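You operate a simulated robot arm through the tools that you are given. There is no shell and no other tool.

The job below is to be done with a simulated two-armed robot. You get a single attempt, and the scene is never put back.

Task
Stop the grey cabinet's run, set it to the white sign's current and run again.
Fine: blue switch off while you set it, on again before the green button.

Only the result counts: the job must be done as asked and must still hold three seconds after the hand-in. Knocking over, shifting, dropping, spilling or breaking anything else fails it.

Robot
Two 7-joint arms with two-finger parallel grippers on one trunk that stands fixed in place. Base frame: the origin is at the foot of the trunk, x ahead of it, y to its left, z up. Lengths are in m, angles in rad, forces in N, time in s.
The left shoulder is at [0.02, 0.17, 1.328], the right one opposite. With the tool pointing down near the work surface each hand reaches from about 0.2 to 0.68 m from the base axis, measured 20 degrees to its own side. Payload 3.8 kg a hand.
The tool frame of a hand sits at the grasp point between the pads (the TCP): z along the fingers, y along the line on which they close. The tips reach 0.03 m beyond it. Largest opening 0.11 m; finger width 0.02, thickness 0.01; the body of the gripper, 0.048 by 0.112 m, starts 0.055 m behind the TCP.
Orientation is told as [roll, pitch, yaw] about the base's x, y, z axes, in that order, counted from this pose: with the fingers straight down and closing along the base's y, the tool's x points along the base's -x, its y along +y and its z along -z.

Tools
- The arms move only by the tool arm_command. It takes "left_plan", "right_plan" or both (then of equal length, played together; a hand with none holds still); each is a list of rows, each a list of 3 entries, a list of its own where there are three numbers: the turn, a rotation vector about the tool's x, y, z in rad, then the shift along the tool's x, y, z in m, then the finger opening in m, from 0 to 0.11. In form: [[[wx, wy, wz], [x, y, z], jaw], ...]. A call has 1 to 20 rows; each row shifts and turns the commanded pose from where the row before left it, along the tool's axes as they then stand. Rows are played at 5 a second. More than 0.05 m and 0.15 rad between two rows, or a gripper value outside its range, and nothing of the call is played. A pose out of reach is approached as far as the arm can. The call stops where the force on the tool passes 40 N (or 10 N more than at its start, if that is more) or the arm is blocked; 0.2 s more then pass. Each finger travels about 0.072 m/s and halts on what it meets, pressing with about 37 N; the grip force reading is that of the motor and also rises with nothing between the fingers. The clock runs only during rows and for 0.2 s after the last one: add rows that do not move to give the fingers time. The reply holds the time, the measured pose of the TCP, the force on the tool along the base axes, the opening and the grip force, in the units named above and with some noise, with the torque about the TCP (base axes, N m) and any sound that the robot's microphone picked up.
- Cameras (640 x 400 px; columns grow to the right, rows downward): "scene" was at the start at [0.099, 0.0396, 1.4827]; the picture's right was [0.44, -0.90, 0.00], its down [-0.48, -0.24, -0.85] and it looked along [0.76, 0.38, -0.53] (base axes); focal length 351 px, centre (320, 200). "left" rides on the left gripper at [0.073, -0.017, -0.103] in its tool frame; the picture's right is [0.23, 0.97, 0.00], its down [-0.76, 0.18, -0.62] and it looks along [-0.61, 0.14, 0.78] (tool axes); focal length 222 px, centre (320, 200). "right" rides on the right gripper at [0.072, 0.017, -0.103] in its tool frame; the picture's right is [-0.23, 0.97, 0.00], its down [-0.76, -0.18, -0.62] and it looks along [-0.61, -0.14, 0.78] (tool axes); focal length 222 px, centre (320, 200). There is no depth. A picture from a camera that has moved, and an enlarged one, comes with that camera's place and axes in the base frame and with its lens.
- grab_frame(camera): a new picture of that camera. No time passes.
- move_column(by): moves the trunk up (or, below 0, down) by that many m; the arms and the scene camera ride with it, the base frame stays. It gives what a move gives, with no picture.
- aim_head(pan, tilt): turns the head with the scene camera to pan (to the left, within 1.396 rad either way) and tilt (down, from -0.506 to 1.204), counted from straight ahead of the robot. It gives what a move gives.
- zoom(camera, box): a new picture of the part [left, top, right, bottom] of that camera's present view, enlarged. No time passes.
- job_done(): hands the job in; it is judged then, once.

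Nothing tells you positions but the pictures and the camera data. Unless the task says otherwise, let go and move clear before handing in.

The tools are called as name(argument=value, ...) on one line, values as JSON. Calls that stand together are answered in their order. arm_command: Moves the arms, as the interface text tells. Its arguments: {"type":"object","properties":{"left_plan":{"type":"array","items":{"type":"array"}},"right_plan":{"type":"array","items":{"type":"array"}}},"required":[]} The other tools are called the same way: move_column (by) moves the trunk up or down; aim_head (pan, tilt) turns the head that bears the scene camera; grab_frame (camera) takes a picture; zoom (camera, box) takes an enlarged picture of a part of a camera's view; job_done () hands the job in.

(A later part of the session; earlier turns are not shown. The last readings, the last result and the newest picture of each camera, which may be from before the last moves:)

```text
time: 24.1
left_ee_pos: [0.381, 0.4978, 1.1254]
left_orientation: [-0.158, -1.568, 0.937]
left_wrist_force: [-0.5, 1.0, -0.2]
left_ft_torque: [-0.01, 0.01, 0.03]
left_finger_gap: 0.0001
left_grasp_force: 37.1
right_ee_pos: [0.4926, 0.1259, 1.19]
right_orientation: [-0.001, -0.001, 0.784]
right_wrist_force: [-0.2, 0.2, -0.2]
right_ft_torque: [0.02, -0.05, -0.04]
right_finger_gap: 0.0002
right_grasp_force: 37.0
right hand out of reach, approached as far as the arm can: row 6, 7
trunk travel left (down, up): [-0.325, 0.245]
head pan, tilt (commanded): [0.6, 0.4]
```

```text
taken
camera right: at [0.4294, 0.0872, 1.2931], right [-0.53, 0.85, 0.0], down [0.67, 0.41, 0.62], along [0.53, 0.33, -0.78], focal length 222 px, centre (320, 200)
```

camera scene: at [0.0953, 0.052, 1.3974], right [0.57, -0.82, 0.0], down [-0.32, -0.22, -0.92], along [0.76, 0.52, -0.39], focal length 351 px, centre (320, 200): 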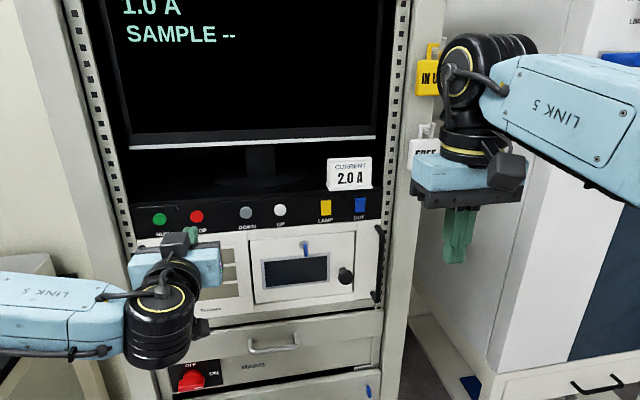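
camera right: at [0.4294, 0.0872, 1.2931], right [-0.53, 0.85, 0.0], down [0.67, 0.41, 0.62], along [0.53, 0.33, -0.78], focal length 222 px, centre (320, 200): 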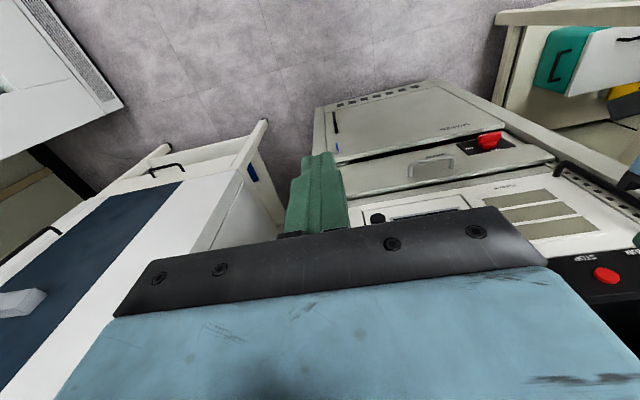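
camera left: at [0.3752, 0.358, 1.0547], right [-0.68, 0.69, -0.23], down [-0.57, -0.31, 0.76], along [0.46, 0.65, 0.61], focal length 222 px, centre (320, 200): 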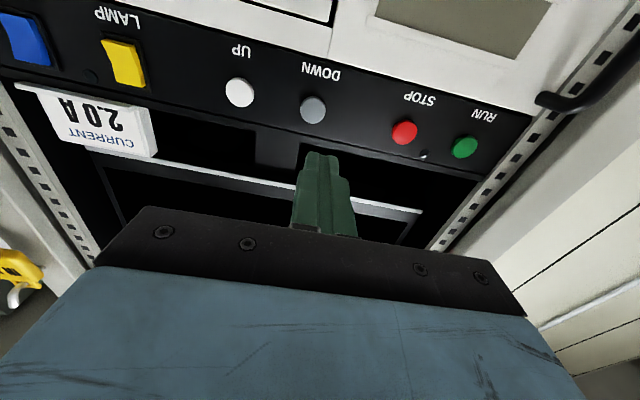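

The right hand is in front of the cabinet and yawed square. Now I'll pitch it level so the fingers point at the panel.

arm_command(right_plan=[[[0, -0.1428, 0], [0, 0, 0], 0], [[0, -0.1428, 0], [0, 0, 0], 0], [[0, -0.1428, 0], [0, 0, 0], 0], [[0, -0.1428, 0], [0, 0, 0], 0], [[0, -0.1428, 0], [0, 0, 0], 0], [[0, -0.1428, 0], [0, 0, 0], 0], [[0, -0.1428, 0], [0, 0, 0], 0], [[0, -0.1428, 0], [0, 0, 0], 0], [[0, -0.1428, 0], [0, 0, 0], 0], [[0, -0.1428, 0], [0, 0, 0], 0], [[0, -0.1428, 0], [0, 0, 0], 0], [[0, 0, 0], [0, 0, 0], 0]])

grab_frame(camera="right")

grab_frame(camera="scene")

```text
time: 26.7
left_ee_pos: [0.3814, 0.4985, 1.1257]
left_orientation: [-0.235, -1.57, 1.013]
left_wrist_force: [-0.3, 0.1, 0.5]
left_ft_torque: [0.04, 0.03, -0.03]
left_finger_gap: 0.0
left_grasp_force: 37.0
right_ee_pos: [0.4924, 0.1256, 1.1894]
right_orientation: [-0.001, -1.38, 0.779]
right_wrist_force: [0.4, -0.5, 0.2]
right_ft_torque: [0.0, 0.01, -0.01]
right_finger_gap: 0.0
right_grasp_force: 37.1
right hand out of reach, approached as far as the arm can: row 11
trunk travel left (down, up): [-0.325, 0.245]
head pan, tilt (commanded): [0.6, 0.4]
```

```text
taken
camera right: at [0.3991, 0.0572, 1.1371], right [-0.65, 0.72, 0.22], down [-0.21, -0.46, 0.87], along [0.73, 0.52, 0.45], focal length 222 px, centre (320, 200)
```

right: 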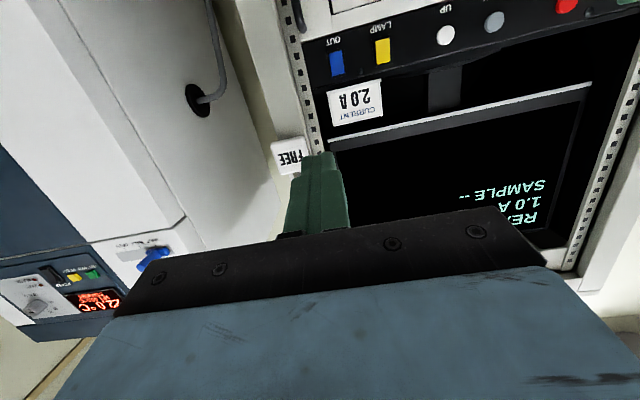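

```text
taken
camera scene: at [0.0952, 0.0522, 1.3974], right [0.57, -0.82, 0.0], down [-0.32, -0.22, -0.92], along [0.76, 0.52, -0.39], focal length 351 px, centre (320, 200)
```

scene: 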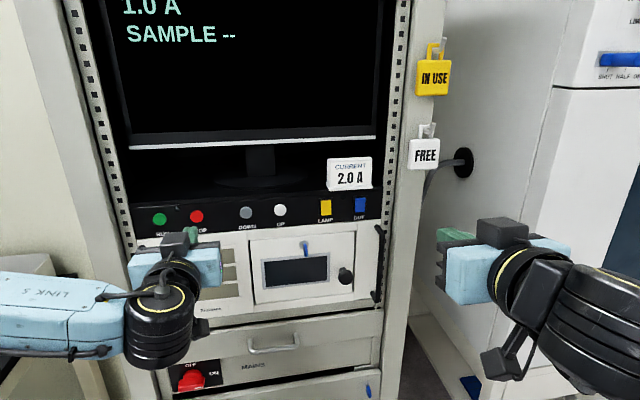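

The right hand points at the panel, tipped about 0.19 rad downward, which suits pressing the rocker's upper half since its upper edge leads. I'll lower it, shift it left, and bring it to a stand-off in front of OUT.

arm_command(right_plan=[[[0, 0, 0], [0.0147, 0.0163, 0.01], 0], [[0, 0, 0], [0.0147, 0.0163, 0.01], 0], [[0, 0, 0], [0, 0, 0.035], 0], [[0, 0, 0], [0, 0, 0.035], 0], [[0, 0, 0], [0, 0, 0.035], 0], [[0, 0, 0], [0, 0, 0], 0]])

grab_frame(camera="right")

grab_frame(camera="scene")

```text
time: 28.1
left_ee_pos: [0.3821, 0.4981, 1.1256]
left_orientation: [-0.203, -1.57, 0.978]
left_wrist_force: [0.1, -1.4, 0.7]
left_ft_torque: [0.01, 0.0, -0.03]
left_finger_gap: 0.0001
left_grasp_force: 37.8
right_ee_pos: [0.5691, 0.2004, 1.1592]
right_orientation: [0.001, -1.381, 0.777]
right_wrist_force: [-0.8, -0.2, 0.2]
right_ft_torque: [-0.02, -0.01, -0.01]
right_finger_gap: 0.0001
right_grasp_force: 37.0
right hand out of reach, approached as far as the arm can: row 1, 2, 3
trunk travel left (down, up): [-0.325, 0.245]
head pan, tilt (commanded): [0.6, 0.4]
```

```text
taken
camera right: at [0.4749, 0.1316, 1.1067], right [-0.66, 0.72, 0.22], down [-0.21, -0.46, 0.87], along [0.73, 0.52, 0.45], focal length 222 px, centre (320, 200)
```

right: 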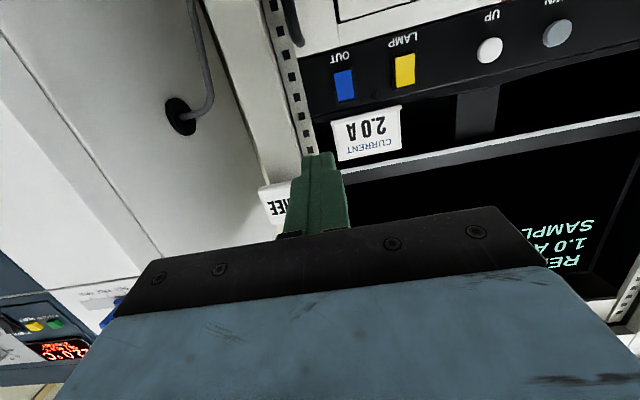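

```text
taken
camera scene: at [0.095, 0.0517, 1.3975], right [0.57, -0.82, 0.0], down [-0.32, -0.22, -0.92], along [0.76, 0.52, -0.39], focal length 351 px, centre (320, 200)
```

scene: 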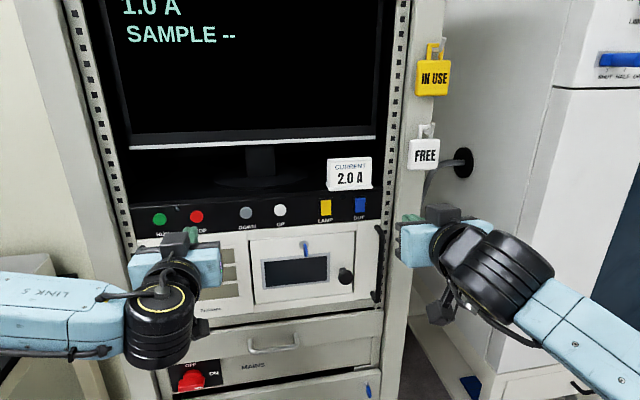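

The right hand can't get lower in this posture (z 1.159), so I'll lower the trunk another 0.08 m. Both hands are well clear of the panel.

move_column(by=-0.08)

aim_head(pan=0.6, tilt=0.2)

grab_frame(camera="right")

grab_frame(camera="scene")

grab_frame(camera="left")

```text
time: 29.2
left_ee_pos: [0.381, 0.4995, 1.0454]
left_orientation: [-0.304, -1.57, 1.08]
left_wrist_force: [-0.2, 0.2, 0.9]
left_ft_torque: [-0.01, 0.0, -0.03]
left_finger_gap: 0.0
left_grasp_force: 36.7
right_ee_pos: [0.5685, 0.2001, 1.0798]
right_orientation: [0.0, -1.379, 0.78]
right_wrist_force: [-0.5, 0.8, 0.0]
right_ft_torque: [0.0, -0.03, 0.0]
right_finger_gap: 0.0002
right_grasp_force: 36.9
trunk travel left (down, up): [-0.245, 0.325]
head pan, tilt (commanded): [0.6, 0.4]
```

```text
time: 30.0
left_ee_pos: [0.3823, 0.4979, 1.0467]
left_orientation: [-0.226, -1.57, 1.002]
left_wrist_force: [0.1, 0.5, -0.2]
left_ft_torque: [-0.02, 0.0, 0.01]
left_finger_gap: 0.0
left_grasp_force: 36.8
right_ee_pos: [0.5676, 0.2013, 1.0786]
right_orientation: [0.0, -1.379, 0.78]
right_wrist_force: [0.1, -0.7, -1.7]
right_ft_torque: [0.03, 0.02, 0.03]
right_finger_gap: 0.0004
right_grasp_force: 37.2
trunk travel left (down, up): [-0.245, 0.325]
head pan, tilt (commanded): [0.6, 0.201]
```

```text
taken
camera right: at [0.475, 0.1317, 1.0267], right [-0.65, 0.72, 0.22], down [-0.21, -0.46, 0.87], along [0.73, 0.52, 0.45], focal length 222 px, centre (320, 200)
```

right: 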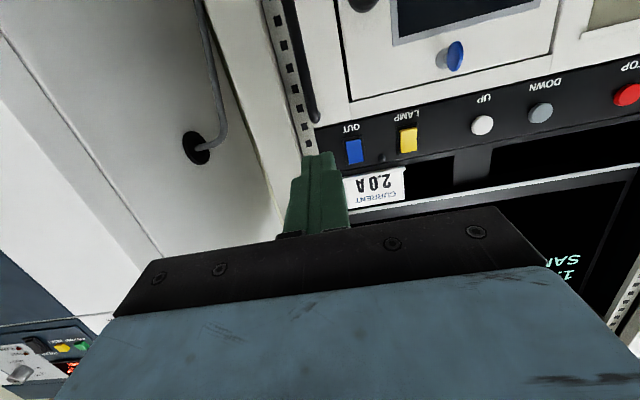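

```text
taken
camera scene: at [0.0957, 0.0525, 1.3359], right [0.57, -0.82, 0.0], down [-0.16, -0.11, -0.98], along [0.81, 0.55, -0.2], focal length 351 px, centre (320, 200)
```

scene: 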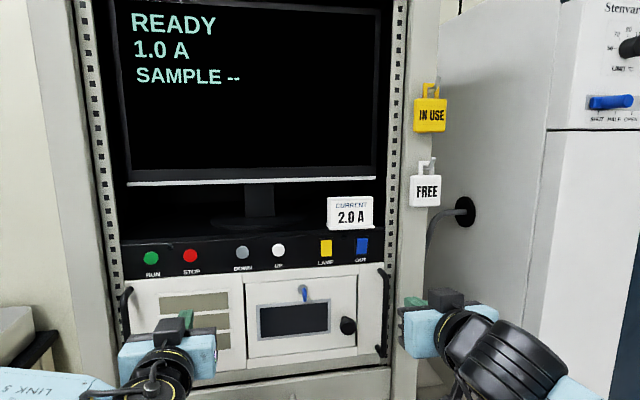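

```text
taken
camera left: at [0.3206, 0.4132, 0.9734], right [-0.68, 0.69, -0.23], down [-0.57, -0.31, 0.76], along [0.46, 0.65, 0.61], focal length 222 px, centre (320, 200)
```

left: 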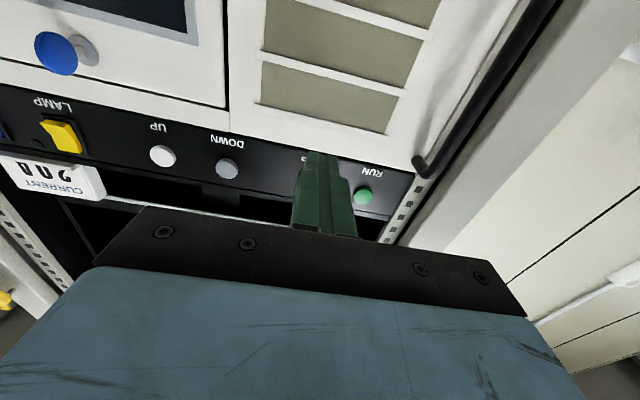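

The scene camera now sees the whole screen and panel, and the right camera confirms OUT at about (0.673, 0.348, 1.115). I'll move the right hand in front of the rocker's upper half.

arm_command(right_plan=[[[0, 0, 0], [-0.0206, 0.016, 0], 0], [[0, 0, 0], [-0.0206, 0.016, 0], 0], [[0, 0, 0], [-0.0206, 0, 0.03], 0], [[0, 0, 0], [0, 0, 0.03], 0], [[0, 0, 0], [0, 0, 0.029], 0], [[0, 0, 0], [0, 0, 0], 0]])

zoom(camera="right", box=[200, 60, 440, 210])

grab_frame(camera="scene")

```text
time: 31.4
left_ee_pos: [0.382, 0.4992, 1.0451]
left_orientation: [-0.301, -1.57, 1.075]
left_wrist_force: [1.0, -0.1, -0.1]
left_ft_torque: [-0.01, -0.01, 0.0]
left_finger_gap: 0.0
left_grasp_force: 37.3
right_ee_pos: [0.6108, 0.2878, 1.1251]
right_orientation: [0.0, -1.38, 0.783]
right_wrist_force: [0.2, -0.2, 0.1]
right_ft_torque: [0.0, 0.02, -0.02]
right_finger_gap: 0.0
right_grasp_force: 36.9
right hand out of reach, approached as far as the arm can: row 5
trunk travel left (down, up): [-0.245, 0.325]
head pan, tilt (commanded): [0.6, 0.201]
```

```text
2.67 times, centred on (320, 135) of right
camera zoom: at [0.5173, 0.2186, 1.0729], right [-0.66, 0.72, 0.22], down [-0.21, -0.46, 0.87], along [0.73, 0.52, 0.45], focal length 592 px, centre (320, 373)
```

zoom: 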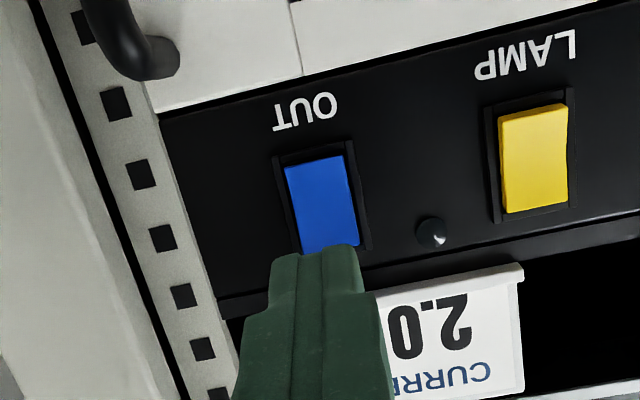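

```text
taken
camera scene: at [0.0957, 0.0528, 1.336], right [0.57, -0.82, 0.0], down [-0.16, -0.11, -0.98], along [0.81, 0.55, -0.2], focal length 351 px, centre (320, 200)
```

scene: 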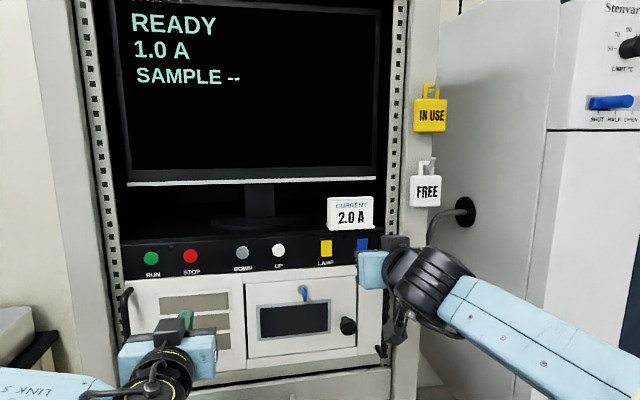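

The right hand is aligned in front of the rocker but stopped about 5 cm short of it. I'll look at the arm's posture to find out what limits it.

aim_head(pan=0.0, tilt=0.55)

grab_frame(camera="scene")

aim_head(pan=-0.6, tilt=0.7)

grab_frame(camera="scene")

```text
time: 32.4
left_ee_pos: [0.3805, 0.4975, 1.045]
left_orientation: [-0.217, -1.57, 0.99]
left_wrist_force: [0.0, 0.1, 0.6]
left_ft_torque: [-0.01, -0.01, 0.03]
left_finger_gap: 0.0001
left_grasp_force: 36.9
right_ee_pos: [0.6116, 0.2866, 1.1246]
right_orientation: [0.002, -1.381, 0.781]
right_wrist_force: [0.9, 0.1, 0.0]
right_ft_torque: [-0.03, 0.0, -0.02]
right_finger_gap: 0.0
right_grasp_force: 37.0
trunk travel left (down, up): [-0.245, 0.325]
head pan, tilt (commanded): [0.0, 0.55]
```

```text
taken
camera scene: at [0.1086, -0.0001, 1.3038], right [0.0, -1.0, 0.0], down [-0.52, 0.0, -0.85], along [0.85, 0.0, -0.52], focal length 351 px, centre (320, 200)
```

scene: 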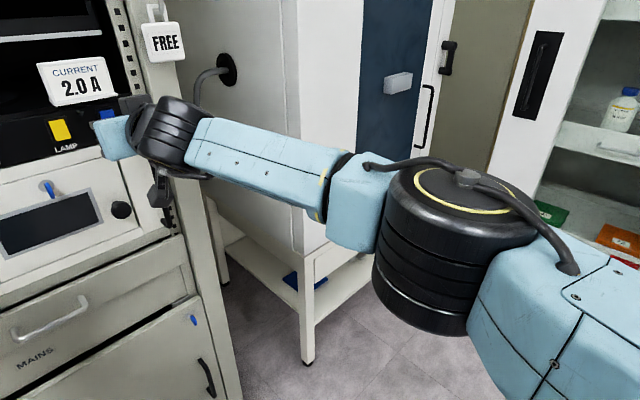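

```text
time: 33.4
left_ee_pos: [0.3817, 0.4992, 1.0455]
left_orientation: [-0.233, -1.569, 1.012]
left_wrist_force: [0.0, 0.6, -0.3]
left_ft_torque: [0.0, 0.01, 0.0]
left_finger_gap: 0.0
left_grasp_force: 37.2
right_ee_pos: [0.6113, 0.2872, 1.1253]
right_orientation: [-0.001, -1.38, 0.781]
right_wrist_force: [0.3, 0.4, 0.1]
right_ft_torque: [0.0, -0.01, -0.01]
right_finger_gap: 0.0001
right_grasp_force: 37.4
trunk travel left (down, up): [-0.245, 0.325]
head pan, tilt (commanded): [-0.6, 0.7]
```

```text
taken
camera scene: at [0.089, -0.0481, 1.2906], right [-0.56, -0.83, 0.0], down [-0.53, 0.36, -0.77], along [0.63, -0.43, -0.64], focal length 351 px, centre (320, 200)
```

scene: 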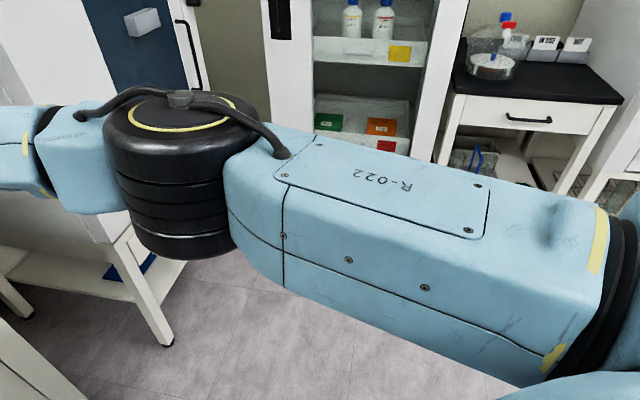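

The right arm seems to be at a wrist limit when level, but only the fingertip's leading edge needs to touch the rocker. I'll tip the tool about 0.3 rad further down and then try going forward again.

arm_command(right_plan=[[[0, 0.15, 0], [0, 0, 0], 0], [[0, 0.15, 0], [0, 0, 0], 0], [[0, 0, 0], [-0.0053, 0, -0.0028], 0], [[0, 0, 0], [-0.0094, 0, 0.0176], 0], [[0, 0, 0], [0, 0, 0], 0]])

zoom(camera="right", box=[200, 60, 440, 210])

aim_head(pan=0.6, tilt=0.2)

grab_frame(camera="scene")

```text
time: 34.6
left_ee_pos: [0.3814, 0.4995, 1.0458]
left_orientation: [-0.2, -1.569, 0.977]
left_wrist_force: [-0.6, -0.4, 0.0]
left_ft_torque: [0.0, -0.02, -0.02]
left_finger_gap: 0.0001
left_grasp_force: 36.8
right_ee_pos: [0.6106, 0.2716, 1.1296]
right_orientation: [-0.007, -1.143, 0.777]
right_wrist_force: [-0.6, -0.3, 0.9]
right_ft_torque: [0.01, -0.04, 0.02]
right_finger_gap: 0.0001
right_grasp_force: 36.5
right hand out of reach, approached as far as the arm can: row 1, 2, 4
trunk travel left (down, up): [-0.245, 0.325]
head pan, tilt (commanded): [-0.6, 0.7]
```

```text
2.67 times, centred on (320, 135) of right
camera zoom: at [0.5098, 0.1971, 1.1058], right [-0.61, 0.77, 0.2], down [-0.06, -0.3, 0.95], along [0.79, 0.57, 0.23], focal length 592 px, centre (320, 373)
```

zoom: 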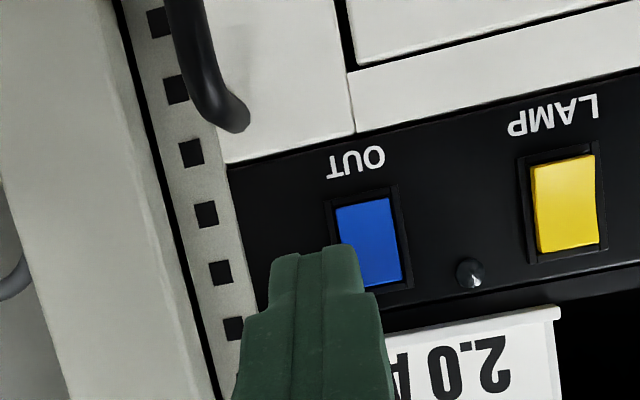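

```text
time: 36.0
left_ee_pos: [0.382, 0.4985, 1.0454]
left_orientation: [-0.229, -1.569, 1.005]
left_wrist_force: [0.4, 1.2, -0.4]
left_ft_torque: [0.02, 0.0, 0.03]
left_finger_gap: 0.0
left_grasp_force: 37.0
right_ee_pos: [0.6103, 0.2719, 1.1293]
right_orientation: [-0.005, -1.14, 0.775]
right_wrist_force: [-0.3, -0.6, -0.3]
right_ft_torque: [0.02, 0.0, 0.0]
right_finger_gap: 0.0003
right_grasp_force: 36.5
trunk travel left (down, up): [-0.245, 0.325]
head pan, tilt (commanded): [0.6, 0.201]
```

```text
taken
camera scene: at [0.0957, 0.0524, 1.336], right [0.56, -0.83, 0.0], down [-0.16, -0.11, -0.98], along [0.81, 0.55, -0.2], focal length 351 px, centre (320, 200)
```

scene: 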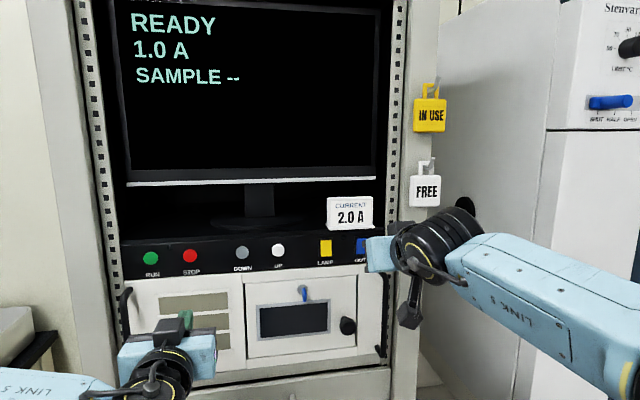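

Both arms seem limited by how low the hand sits relative to the shoulder, so a lower trunk should help; the left arm's reach toward OUT clearly followed that trend. I'll retract the right hand, raise the left one, and then lower the trunk another 0.08 m.

arm_command(left_plan=[[[0, 0, 0], [-0.02, 0, 0], 0], [[0, 0, 0], [-0.02, 0, 0], 0], [[0, 0, 0], [-0.02, 0, 0], 0], [[0, 0, 0], [-0.02, 0, 0], 0], [[0, 0, 0], [0, 0, 0], 0], [[0, 0, 0], [0, 0, 0], 0]], right_plan=[[[0, 0, 0], [0, 0, -0.04], 0], [[0, 0, 0], [0, 0, -0.04], 0], [[0, 0, 0], [0, -0.02, -0.04], 0], [[0, 0, 0], [0, -0.03, -0.03], 0], [[0, 0, 0], [0, -0.03, -0.02], 0], [[0, 0, 0], [0, -0.03, 0], 0]])

move_column(by=-0.08)

aim_head(pan=0.6, tilt=0.15)

grab_frame(camera="scene")

grab_frame(camera="left")

```text
time: 37.4
left_ee_pos: [0.3819, 0.5001, 1.1274]
left_orientation: [-0.039, -1.569, 0.815]
left_wrist_force: [-0.6, 0.4, 0.4]
left_ft_torque: [-0.03, -0.04, 0.02]
left_finger_gap: 0.0002
left_grasp_force: 37.1
right_ee_pos: [0.577, 0.0864, 1.2003]
right_orientation: [-0.007, -1.142, 0.775]
right_wrist_force: [-0.4, -0.5, 0.0]
right_ft_torque: [0.0, -0.05, 0.03]
right_finger_gap: 0.0
right_grasp_force: 36.3
trunk travel left (down, up): [-0.245, 0.325]
head pan, tilt (commanded): [0.6, 0.201]
```

```text
time: 38.5
left_ee_pos: [0.3805, 0.4999, 1.0476]
left_orientation: [-0.285, -1.57, 1.063]
left_wrist_force: [0.2, 0.3, 0.7]
left_ft_torque: [0.0, 0.0, 0.0]
left_finger_gap: 0.0
left_grasp_force: 37.1
right_ee_pos: [0.5759, 0.0865, 1.121]
right_orientation: [-0.006, -1.143, 0.773]
right_wrist_force: [-0.4, 0.4, 0.3]
right_ft_torque: [-0.01, -0.03, -0.03]
right_finger_gap: 0.0
right_grasp_force: 36.8
trunk travel left (down, up): [-0.165, 0.405]
head pan, tilt (commanded): [0.6, 0.201]
```

```text
time: 39.2
left_ee_pos: [0.3815, 0.4997, 1.0487]
left_orientation: [-0.226, -1.571, 1.003]
left_wrist_force: [-1.5, 0.2, 0.1]
left_ft_torque: [-0.02, 0.0, 0.01]
left_finger_gap: 0.0001
left_grasp_force: 37.1
right_ee_pos: [0.5762, 0.0875, 1.1202]
right_orientation: [-0.006, -1.143, 0.776]
right_wrist_force: [0.3, -0.4, 0.3]
right_ft_torque: [0.03, -0.01, 0.0]
right_finger_gap: 0.0
right_grasp_force: 36.8
trunk travel left (down, up): [-0.165, 0.405]
head pan, tilt (commanded): [0.6, 0.15]
```

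```text
taken
camera scene: at [0.0953, 0.0522, 1.2607], right [0.57, -0.82, 0.0], down [-0.12, -0.08, -0.99], along [0.82, 0.56, -0.15], focal length 351 px, centre (320, 200)
```

scene: 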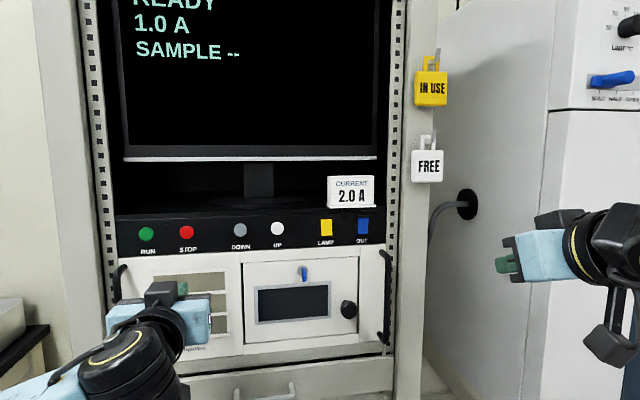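

```text
taken
camera left: at [0.3204, 0.4145, 0.975], right [-0.68, 0.69, -0.23], down [-0.57, -0.31, 0.76], along [0.46, 0.65, 0.61], focal length 222 px, centre (320, 200)
```

left: 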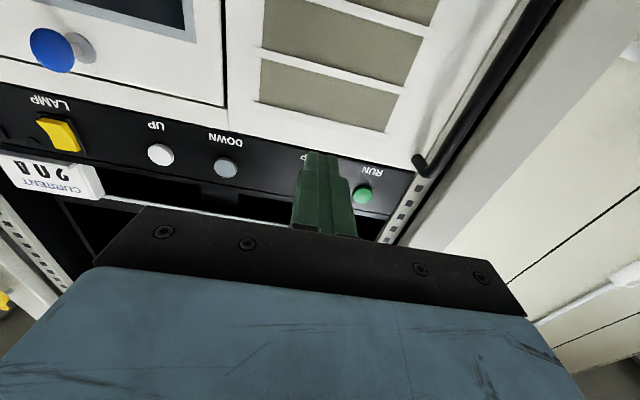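

The left hand now has more height margin relative to the shoulder. I'll raise it to strip height and slide right toward OUT, keeping about 7 cm off the panel.

arm_command(left_plan=[[[0, 0, 0], [-0.036, 0, 0], 0], [[0, 0, 0], [-0.036, 0, 0], 0], [[0, 0, 0], [0, -0.04, 0], 0], [[0, 0, 0], [0, -0.04, 0], 0], [[0, 0, 0], [0, -0.04, 0], 0], [[0, 0, 0], [0, -0.04, 0], 0], [[0, 0, 0], [0, -0.04, 0], 0], [[0, 0, 0], [0, 0, 0], 0]])

grab_frame(camera="scene")

grab_frame(camera="left")

```text
time: 41.0
left_ee_pos: [0.5208, 0.3573, 1.1217]
left_orientation: [0.073, -1.568, 0.703]
left_wrist_force: [0.3, -0.8, 0.4]
left_ft_torque: [-0.01, -0.01, 0.01]
left_finger_gap: 0.0
left_grasp_force: 37.2
right_ee_pos: [0.5763, 0.0876, 1.1202]
right_orientation: [-0.005, -1.143, 0.775]
right_wrist_force: [-0.2, 0.3, 0.3]
right_ft_torque: [-0.02, 0.03, -0.01]
right_finger_gap: 0.0002
right_grasp_force: 36.7
trunk travel left (down, up): [-0.165, 0.405]
head pan, tilt (commanded): [0.6, 0.15]
```

```text
taken
camera scene: at [0.0954, 0.0521, 1.2607], right [0.57, -0.82, 0.0], down [-0.12, -0.08, -0.99], along [0.82, 0.56, -0.15], focal length 351 px, centre (320, 200)
```

scene: 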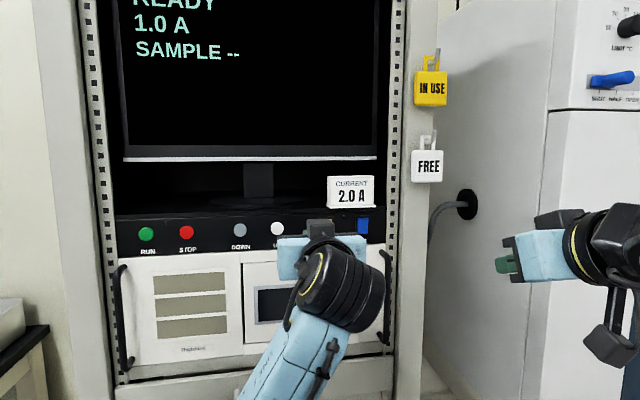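

```text
taken
camera left: at [0.46, 0.2728, 1.0491], right [-0.68, 0.69, -0.23], down [-0.57, -0.31, 0.76], along [0.46, 0.65, 0.61], focal length 222 px, centre (320, 200)
```

left: 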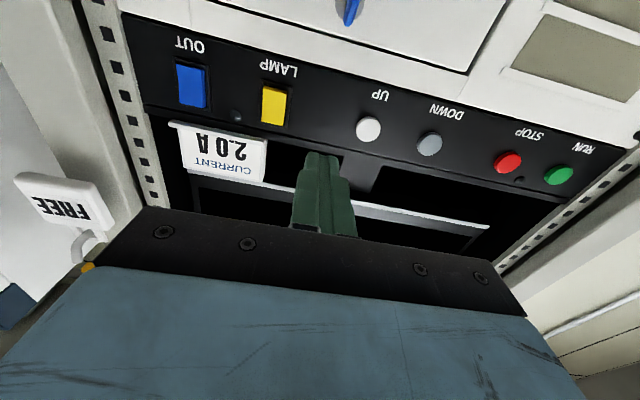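

The left arm reaches this area easily now. I'll first move the right hand further out of the way, then take the left hand across to OUT.

arm_command(right_plan=[[[0, 0, 0], [0.0109, -0.0268, -0.024], 0], [[0, 0, 0], [0.0109, -0.0268, -0.024], 0], [[0, 0, 0], [0.0109, -0.0268, -0.024], 0], [[0, 0, 0], [0.0109, -0.0268, -0.024], 0], [[0, 0, 0], [0, 0, 0], 0]])

arm_command(left_plan=[[[0, 0, 0], [0, -0.0377, 0], 0], [[0, 0, 0], [0, -0.0377, 0], 0], [[0, 0, 0], [0, -0.0377, 0], 0], [[0, 0, 0], [0, 0, 0], 0]])

grab_frame(camera="scene")

grab_frame(camera="left")

```text
time: 42.2
left_ee_pos: [0.5209, 0.3585, 1.1209]
left_orientation: [-0.198, -1.57, 0.975]
left_wrist_force: [-0.8, 0.1, 0.0]
left_ft_torque: [-0.02, -0.03, 0.0]
left_finger_gap: 0.0002
left_grasp_force: 36.9
right_ee_pos: [0.5781, -0.0635, 1.1185]
right_orientation: [-0.006, -1.142, 0.777]
right_wrist_force: [0.0, -0.2, 0.3]
right_ft_torque: [0.0, 0.04, -0.01]
right_finger_gap: 0.0
right_grasp_force: 36.7
trunk travel left (down, up): [-0.165, 0.405]
head pan, tilt (commanded): [0.6, 0.15]
```

```text
time: 43.2
left_ee_pos: [0.5984, 0.276, 1.1198]
left_orientation: [-0.346, -1.57, 1.122]
left_wrist_force: [0.9, 0.3, -1.0]
left_ft_torque: [0.02, -0.01, 0.02]
left_finger_gap: 0.0002
left_grasp_force: 36.8
right_ee_pos: [0.5784, -0.0627, 1.1188]
right_orientation: [-0.005, -1.143, 0.774]
right_wrist_force: [0.8, 0.5, -0.3]
right_ft_torque: [0.01, -0.03, 0.0]
right_finger_gap: 0.0001
right_grasp_force: 37.0
trunk travel left (down, up): [-0.165, 0.405]
head pan, tilt (commanded): [0.6, 0.15]
```

```text
taken
camera scene: at [0.0954, 0.0521, 1.2607], right [0.57, -0.82, 0.0], down [-0.12, -0.08, -0.99], along [0.82, 0.56, -0.15], focal length 351 px, centre (320, 200)
```

scene: 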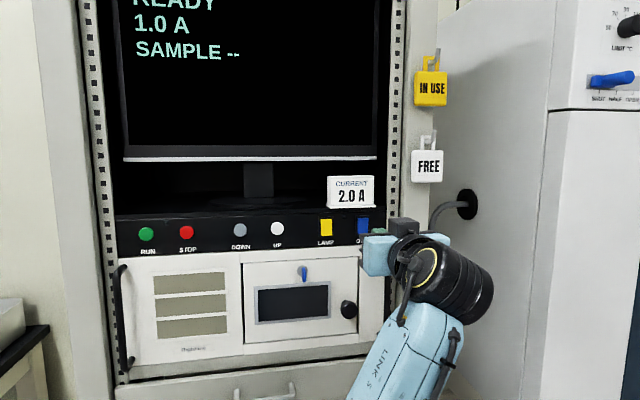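

```text
taken
camera left: at [0.5392, 0.1903, 1.0473], right [-0.68, 0.69, -0.23], down [-0.57, -0.31, 0.76], along [0.46, 0.65, 0.61], focal length 222 px, centre (320, 200)
```

left: 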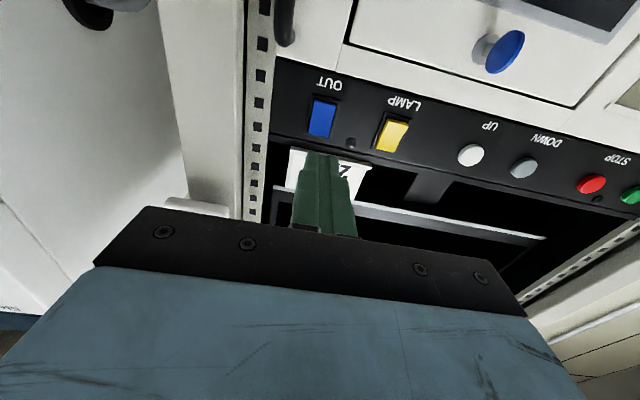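

The left hand sits in front of OUT, laterally within about 2 mm. The rocker spans z 1.101 to 1.129, so I'll tilt the tip slightly so its upper edge leads and advance to just short of the upper half.

arm_command(left_plan=[[[0, 0.15, 0], [-0.002, -0.0018, 0], 0], [[0, 0, 0], [-0.0037, 0, 0.0247], 0], [[0, 0, 0], [-0.0037, 0, 0.0247], 0], [[0, 0, 0], [0, 0, 0], 0]])

zoom(camera="left", box=[200, 60, 440, 210])

grab_frame(camera="scene")

```text
time: 44.2
left_ee_pos: [0.6381, 0.3093, 1.1218]
left_orientation: [-0.008, -1.421, 0.782]
left_wrist_force: [0.1, 0.3, -0.2]
left_ft_torque: [0.0, -0.02, -0.01]
left_finger_gap: 0.0001
left_grasp_force: 36.8
right_ee_pos: [0.5789, -0.0631, 1.1192]
right_orientation: [-0.005, -1.144, 0.774]
right_wrist_force: [-0.9, -0.4, -0.3]
right_ft_torque: [0.0, -0.01, -0.01]
right_finger_gap: 0.0
right_grasp_force: 37.4
trunk travel left (down, up): [-0.165, 0.405]
head pan, tilt (commanded): [0.6, 0.15]
```

```text
2.67 times, centred on (320, 135) of left
camera zoom: at [0.57, 0.2175, 1.0657], right [-0.71, 0.67, -0.23], down [-0.48, -0.22, 0.85], along [0.52, 0.71, 0.48], focal length 592 px, centre (320, 373)
```

zoom: 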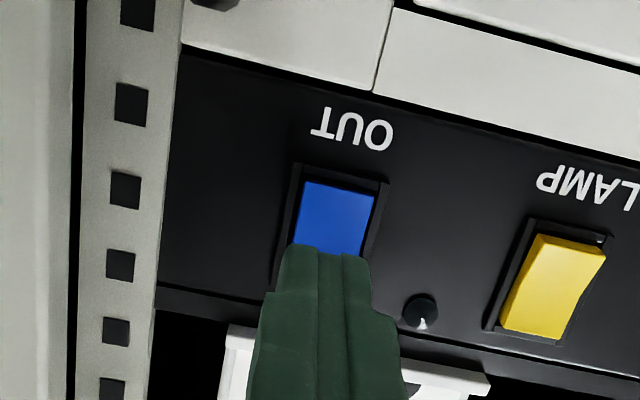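

```text
taken
camera scene: at [0.0953, 0.0521, 1.2607], right [0.57, -0.82, 0.0], down [-0.12, -0.08, -0.99], along [0.82, 0.56, -0.15], focal length 351 px, centre (320, 200)
```

scene: 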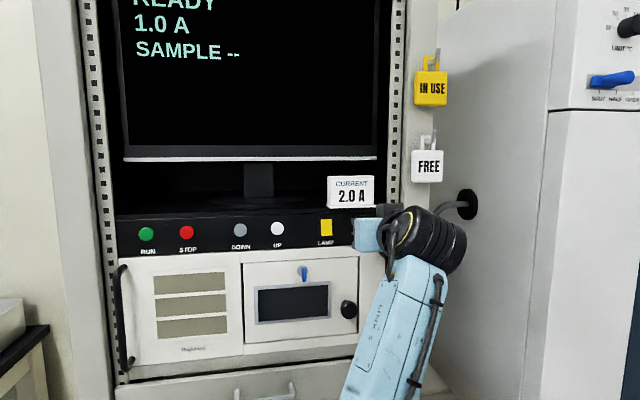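

The tip covers the upper half of the blue rocker with about 15 mm to go. Moving in slowly.

arm_command(left_plan=[[[0, 0, 0], [-0.0012, 0, 0.008], 0], [[0, 0, 0], [-0.0006, 0, 0.004], 0], [[0, 0, 0], [-0.0005, 0, 0.003], 0], [[0, 0, 0], [-0.0003, 0, 0.002], 0]])

zoom(camera="left", box=[200, 60, 440, 210])

```text
time: 45.2
left_ee_pos: [0.6498, 0.3241, 1.1211]
left_orientation: [-0.003, -1.42, 0.782]
left_wrist_force: [-0.1, -0.6, -0.9]
left_ft_torque: [0.01, -0.03, 0.04]
left_finger_gap: 0.0
left_grasp_force: 37.2
right_ee_pos: [0.5782, -0.0625, 1.1169]
right_orientation: [-0.006, -1.144, 0.775]
right_wrist_force: [-0.8, -0.3, 0.0]
right_ft_torque: [-0.03, 0.01, -0.01]
right_finger_gap: 0.0
right_grasp_force: 37.4
trunk travel left (down, up): [-0.165, 0.405]
head pan, tilt (commanded): [0.6, 0.15]
```

```text
2.67 times, centred on (320, 135) of left
camera zoom: at [0.5828, 0.2306, 1.0653], right [-0.71, 0.67, -0.23], down [-0.48, -0.22, 0.85], along [0.52, 0.71, 0.48], focal length 592 px, centre (320, 373)
```

zoom: 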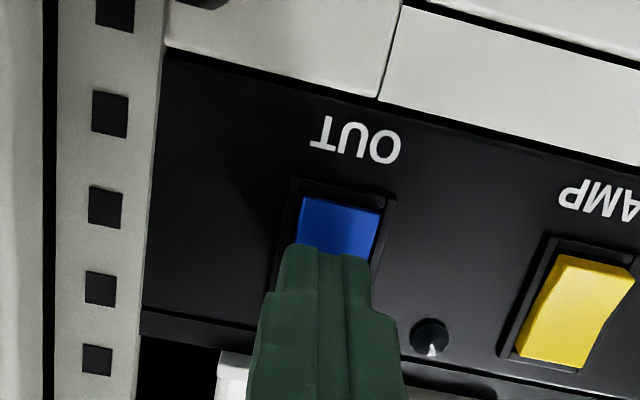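

No contact force yet. Continuing in 2–3 mm steps.

arm_command(left_plan=[[[0, 0, 0], [-0.0005, 0, 0.003], 0], [[0, 0, 0], [-0.0004, 0, 0.0025], 0]])

zoom(camera="left", box=[200, 60, 440, 210])

```text
time: 45.8
left_ee_pos: [0.6521, 0.326, 1.1205]
left_orientation: [-0.002, -1.419, 0.778]
left_wrist_force: [-8.8, -3.9, -2.2]
left_ft_torque: [0.0, 0.03, 0.07]
left_finger_gap: 0.0003
left_grasp_force: 36.7
right_ee_pos: [0.5786, -0.0622, 1.1182]
right_orientation: [-0.008, -1.146, 0.773]
right_wrist_force: [0.1, -0.1, 0.4]
right_ft_torque: [0.01, 0.0, 0.03]
right_finger_gap: 0.0
right_grasp_force: 36.7
trunk travel left (down, up): [-0.165, 0.405]
head pan, tilt (commanded): [0.6, 0.15]
```

```text
2.67 times, centred on (320, 135) of left
camera zoom: at [0.5851, 0.2334, 1.0648], right [-0.71, 0.67, -0.22], down [-0.48, -0.22, 0.85], along [0.52, 0.71, 0.48], focal length 592 px, centre (320, 373)
```

zoom: 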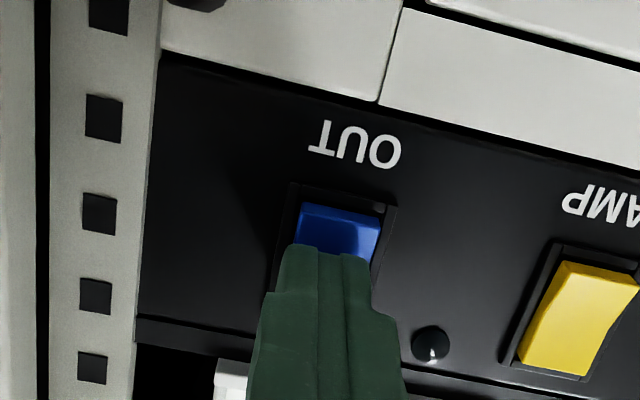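

The rocker has started to tip (its lower edge now stands out) with about 10 N on the tool, but there was no click. I'll push a touch further.

arm_command(left_plan=[[[0, 0, 0], [-0.0003, 0, 0.002], 0], [[0, 0, 0], [0, 0, 0], 0]])

zoom(camera="left", box=[200, 60, 440, 210])

```text
time: 46.4
left_ee_pos: [0.6526, 0.3258, 1.1211]
left_orientation: [-0.002, -1.42, 0.779]
left_wrist_force: [-23.7, -14.1, -8.7]
left_ft_torque: [-0.12, 0.03, 0.26]
left_finger_gap: 0.0001
left_grasp_force: 37.2
right_ee_pos: [0.577, -0.0641, 1.1189]
right_orientation: [-0.008, -1.146, 0.777]
right_wrist_force: [0.0, 0.0, -0.7]
right_ft_torque: [-0.04, 0.01, -0.02]
right_finger_gap: 0.0
right_grasp_force: 37.0
trunk travel left (down, up): [-0.165, 0.405]
head pan, tilt (commanded): [0.6, 0.15]
```

```text
2.67 times, centred on (320, 135) of left
camera zoom: at [0.5853, 0.2333, 1.0655], right [-0.71, 0.67, -0.22], down [-0.48, -0.22, 0.85], along [0.52, 0.71, 0.48], focal length 592 px, centre (320, 373)
```

zoom: 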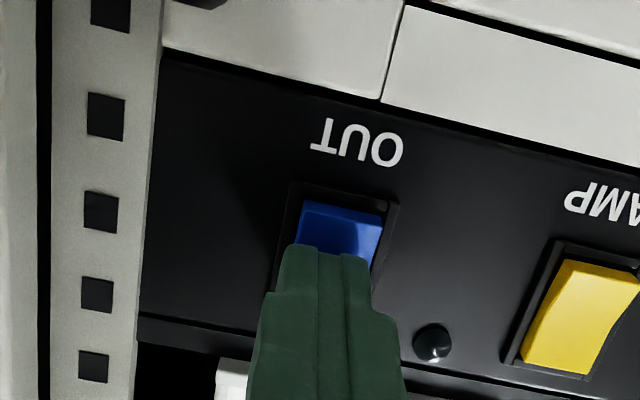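

The force jumped to about 28 N with no more travel, so the rocker is at its stop or the tip is on the frame. I'll back off and check the state.

arm_command(left_plan=[[[0, 0, 0], [0.0006, 0, -0.004], 0], [[0, 0, 0], [0.002, 0, -0.014], 0], [[0, 0, 0], [0.003, 0, -0.02], 0], [[0, 0, 0], [0.003, 0, -0.02], 0], [[0, 0, 0], [0, 0, 0], 0]])

zoom(camera="left", box=[240, 60, 440, 185])

grab_frame(camera="scene")

```text
time: 47.6
left_ee_pos: [0.6137, 0.2885, 1.1211]
left_orientation: [0.002, -1.419, 0.777]
left_wrist_force: [0.4, 0.1, -0.4]
left_ft_torque: [0.0, 0.0, 0.01]
left_finger_gap: 0.0001
left_grasp_force: 36.9
right_ee_pos: [0.5786, -0.0637, 1.1171]
right_orientation: [-0.006, -1.144, 0.776]
right_wrist_force: [0.6, -0.5, -0.8]
right_ft_torque: [0.01, 0.02, 0.01]
right_finger_gap: 0.0
right_grasp_force: 37.3
trunk travel left (down, up): [-0.165, 0.405]
head pan, tilt (commanded): [0.6, 0.15]
```

```text
3.20 times, centred on (340, 122) of left
camera zoom: at [0.5453, 0.1963, 1.0649], right [-0.71, 0.67, -0.22], down [-0.48, -0.22, 0.85], along [0.52, 0.71, 0.48], focal length 711 px, centre (256, 448)
```

zoom: 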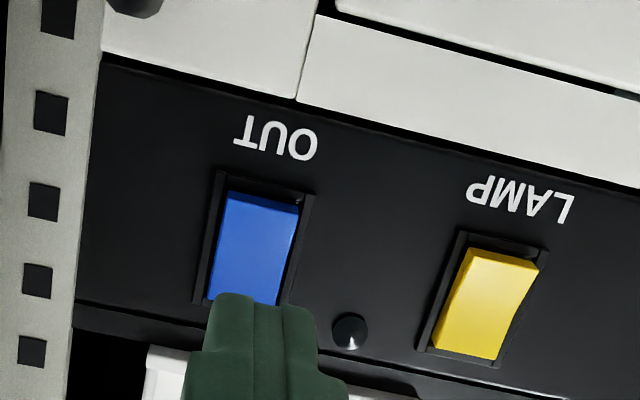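

```text
taken
camera scene: at [0.0952, 0.0522, 1.2607], right [0.57, -0.82, 0.0], down [-0.12, -0.08, -0.99], along [0.82, 0.56, -0.15], focal length 351 px, centre (320, 200)
```

scene: 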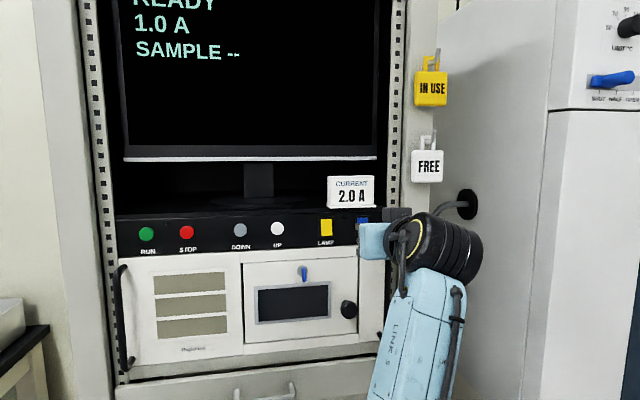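

zoom(camera="left", box=[290, 100, 354, 165])

zoom(camera="left", box=[360, 115, 424, 180])

zoom(camera="scene", box=[310, 200, 380, 250])

```text
6.15 times, centred on (322, 132) of left
camera zoom: at [0.5453, 0.1963, 1.0649], right [-0.71, 0.67, -0.22], down [-0.48, -0.22, 0.85], along [0.52, 0.71, 0.48], focal length 1367 px, centre (308, 615)
```

zoom: 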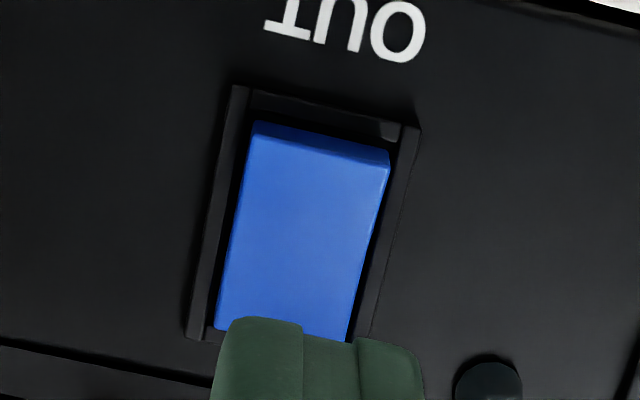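

```text
6.15 times, centred on (392, 148) of left
camera zoom: at [0.5453, 0.1963, 1.0649], right [-0.71, 0.67, -0.22], down [-0.48, -0.22, 0.85], along [0.52, 0.71, 0.48], focal length 1367 px, centre (-123, 523)
```

zoom: 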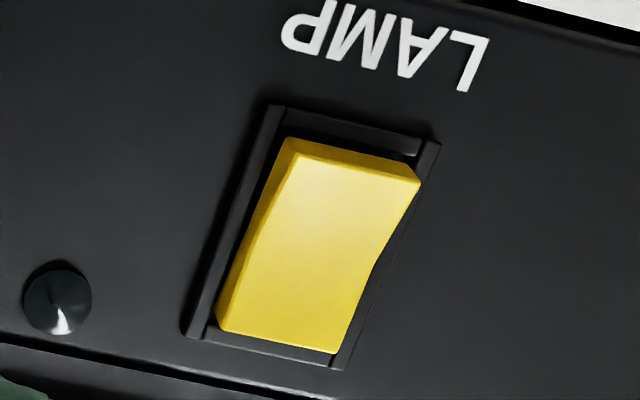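

```text
8.00 times, centred on (345, 225) of scene
camera zoom: at [0.0952, 0.0522, 1.2607], right [0.57, -0.82, 0.0], down [-0.12, -0.08, -0.99], along [0.82, 0.56, -0.15], focal length 2808 px, centre (120, 0)
```

zoom: 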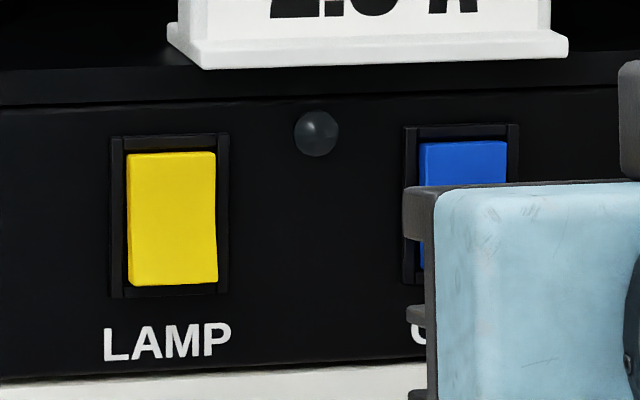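

The lower edge of the blue rocker now stands out just like LAMP's, so it appears to have flipped to off. I'll slide the left hand over toward UP, which clears the scene camera's view of OUT to confirm.

arm_command(left_plan=[[[0, -0.15, 0], [0, 0, -0.01], 0], [[0, 0, 0], [0.003, 0.04, 0], 0], [[0, 0, 0], [0.003, 0.04, 0], 0], [[0, 0, 0], [0, 0.04, 0], 0], [[0, 0, 0], [0, 0.04, 0], 0], [[0, 0, 0], [0, 0, 0], 0]])

zoom(camera="scene", box=[310, 200, 380, 250])

grab_frame(camera="left")

grab_frame(camera="scene")

```text
time: 49.0
left_ee_pos: [0.4934, 0.3953, 1.1176]
left_orientation: [0.026, -1.57, 0.75]
left_wrist_force: [-0.3, 0.0, 1.7]
left_ft_torque: [0.01, 0.01, 0.02]
left_finger_gap: 0.0
left_grasp_force: 36.8
right_ee_pos: [0.5781, -0.0623, 1.1179]
right_orientation: [-0.005, -1.143, 0.774]
right_wrist_force: [0.7, 0.0, 0.6]
right_ft_torque: [-0.03, 0.02, 0.0]
right_finger_gap: 0.0001
right_grasp_force: 36.9
trunk travel left (down, up): [-0.165, 0.405]
head pan, tilt (commanded): [0.6, 0.15]
```

```text
8.00 times, centred on (345, 225) of scene
camera zoom: at [0.0953, 0.0522, 1.2607], right [0.57, -0.82, 0.0], down [-0.12, -0.08, -0.99], along [0.82, 0.56, -0.15], focal length 2808 px, centre (120, 0)
```

zoom: 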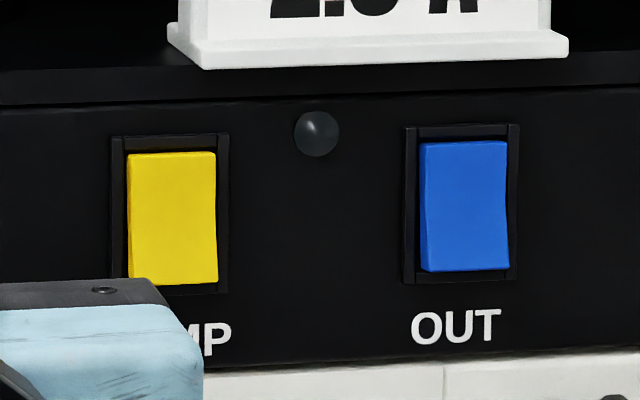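

```text
taken
camera left: at [0.4321, 0.3097, 1.0461], right [-0.68, 0.69, -0.23], down [-0.57, -0.31, 0.76], along [0.46, 0.65, 0.61], focal length 222 px, centre (320, 200)
```

left: 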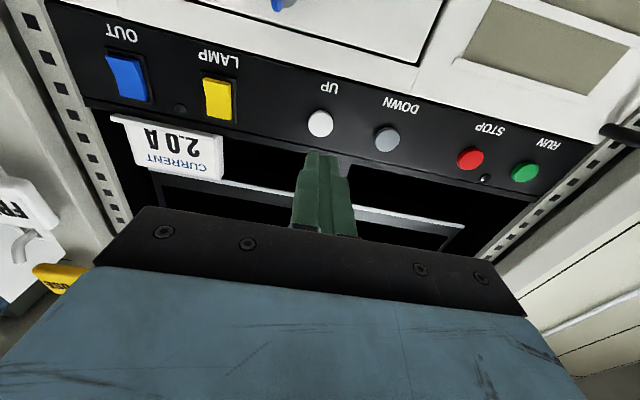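

```text
taken
camera scene: at [0.0953, 0.0522, 1.2607], right [0.57, -0.82, 0.0], down [-0.12, -0.08, -0.99], along [0.82, 0.56, -0.15], focal length 351 px, centre (320, 200)
```

scene: 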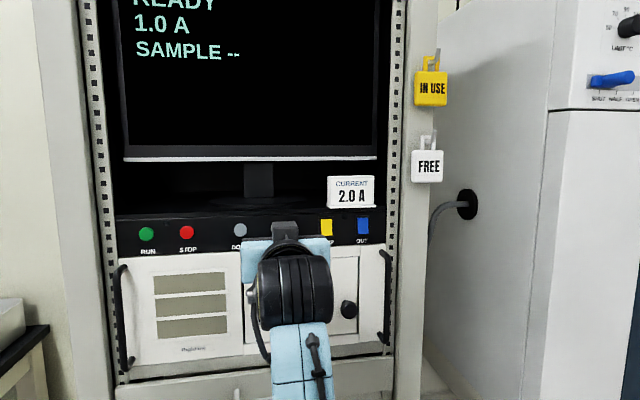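

OUT now looks the same as LAMP, with the top pressed in, so it is off. UP is straight ahead at about (0.562, 0.460, 1.115), so I'll approach it and press once.

arm_command(left_plan=[[[0, 0, 0], [0.003, -0.002, 0.03], 0], [[0, 0, 0], [0, 0, 0.02], 0], [[0, 0, 0], [0, 0, 0.007], 0], [[0, 0, 0], [0, 0, 0], 0]])

zoom(camera="left", box=[200, 60, 440, 210])

aim_head(pan=0.6, tilt=0.05)

grab_frame(camera="scene")

```text
time: 50.0
left_ee_pos: [0.5344, 0.4324, 1.1148]
left_orientation: [-0.252, -1.569, 1.027]
left_wrist_force: [-0.5, 0.8, -0.3]
left_ft_torque: [0.01, 0.01, 0.0]
left_finger_gap: 0.0002
left_grasp_force: 37.1
right_ee_pos: [0.5799, -0.063, 1.1188]
right_orientation: [-0.005, -1.144, 0.775]
right_wrist_force: [-0.6, 0.3, -0.8]
right_ft_torque: [0.01, 0.0, 0.0]
right_finger_gap: 0.0001
right_grasp_force: 36.9
trunk travel left (down, up): [-0.165, 0.405]
head pan, tilt (commanded): [0.6, 0.15]
```

```text
2.67 times, centred on (320, 135) of left
camera zoom: at [0.4733, 0.3475, 1.0415], right [-0.68, 0.69, -0.23], down [-0.57, -0.31, 0.76], along [0.46, 0.65, 0.61], focal length 592 px, centre (320, 373)
```

zoom: 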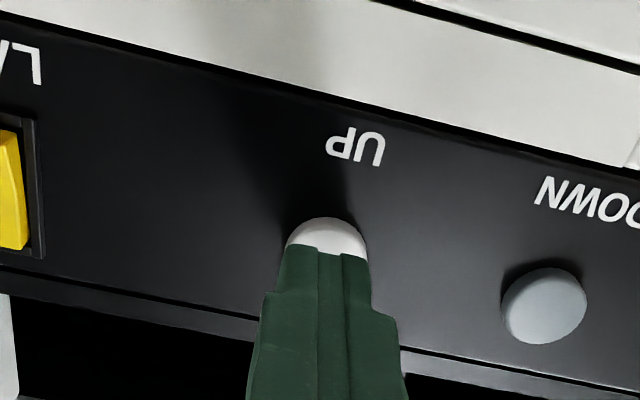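

```text
time: 50.6
left_ee_pos: [0.5336, 0.433, 1.1133]
left_orientation: [-0.238, -1.569, 1.015]
left_wrist_force: [-0.5, -0.5, -0.5]
left_ft_torque: [-0.01, -0.04, -0.03]
left_finger_gap: 0.0
left_grasp_force: 36.4
right_ee_pos: [0.5785, -0.0621, 1.1179]
right_orientation: [-0.004, -1.141, 0.776]
right_wrist_force: [0.0, 0.2, 0.1]
right_ft_torque: [0.02, -0.01, 0.0]
right_finger_gap: 0.0001
right_grasp_force: 37.4
trunk travel left (down, up): [-0.165, 0.405]
head pan, tilt (commanded): [0.6, 0.051]
```

```text
taken
camera scene: at [0.094, 0.0513, 1.2698], right [0.57, -0.82, 0.0], down [-0.04, -0.03, -1.0], along [0.82, 0.56, -0.05], focal length 351 px, centre (320, 200)
```

scene: 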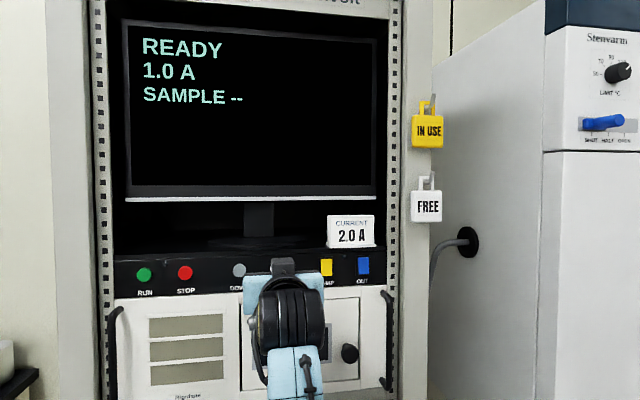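

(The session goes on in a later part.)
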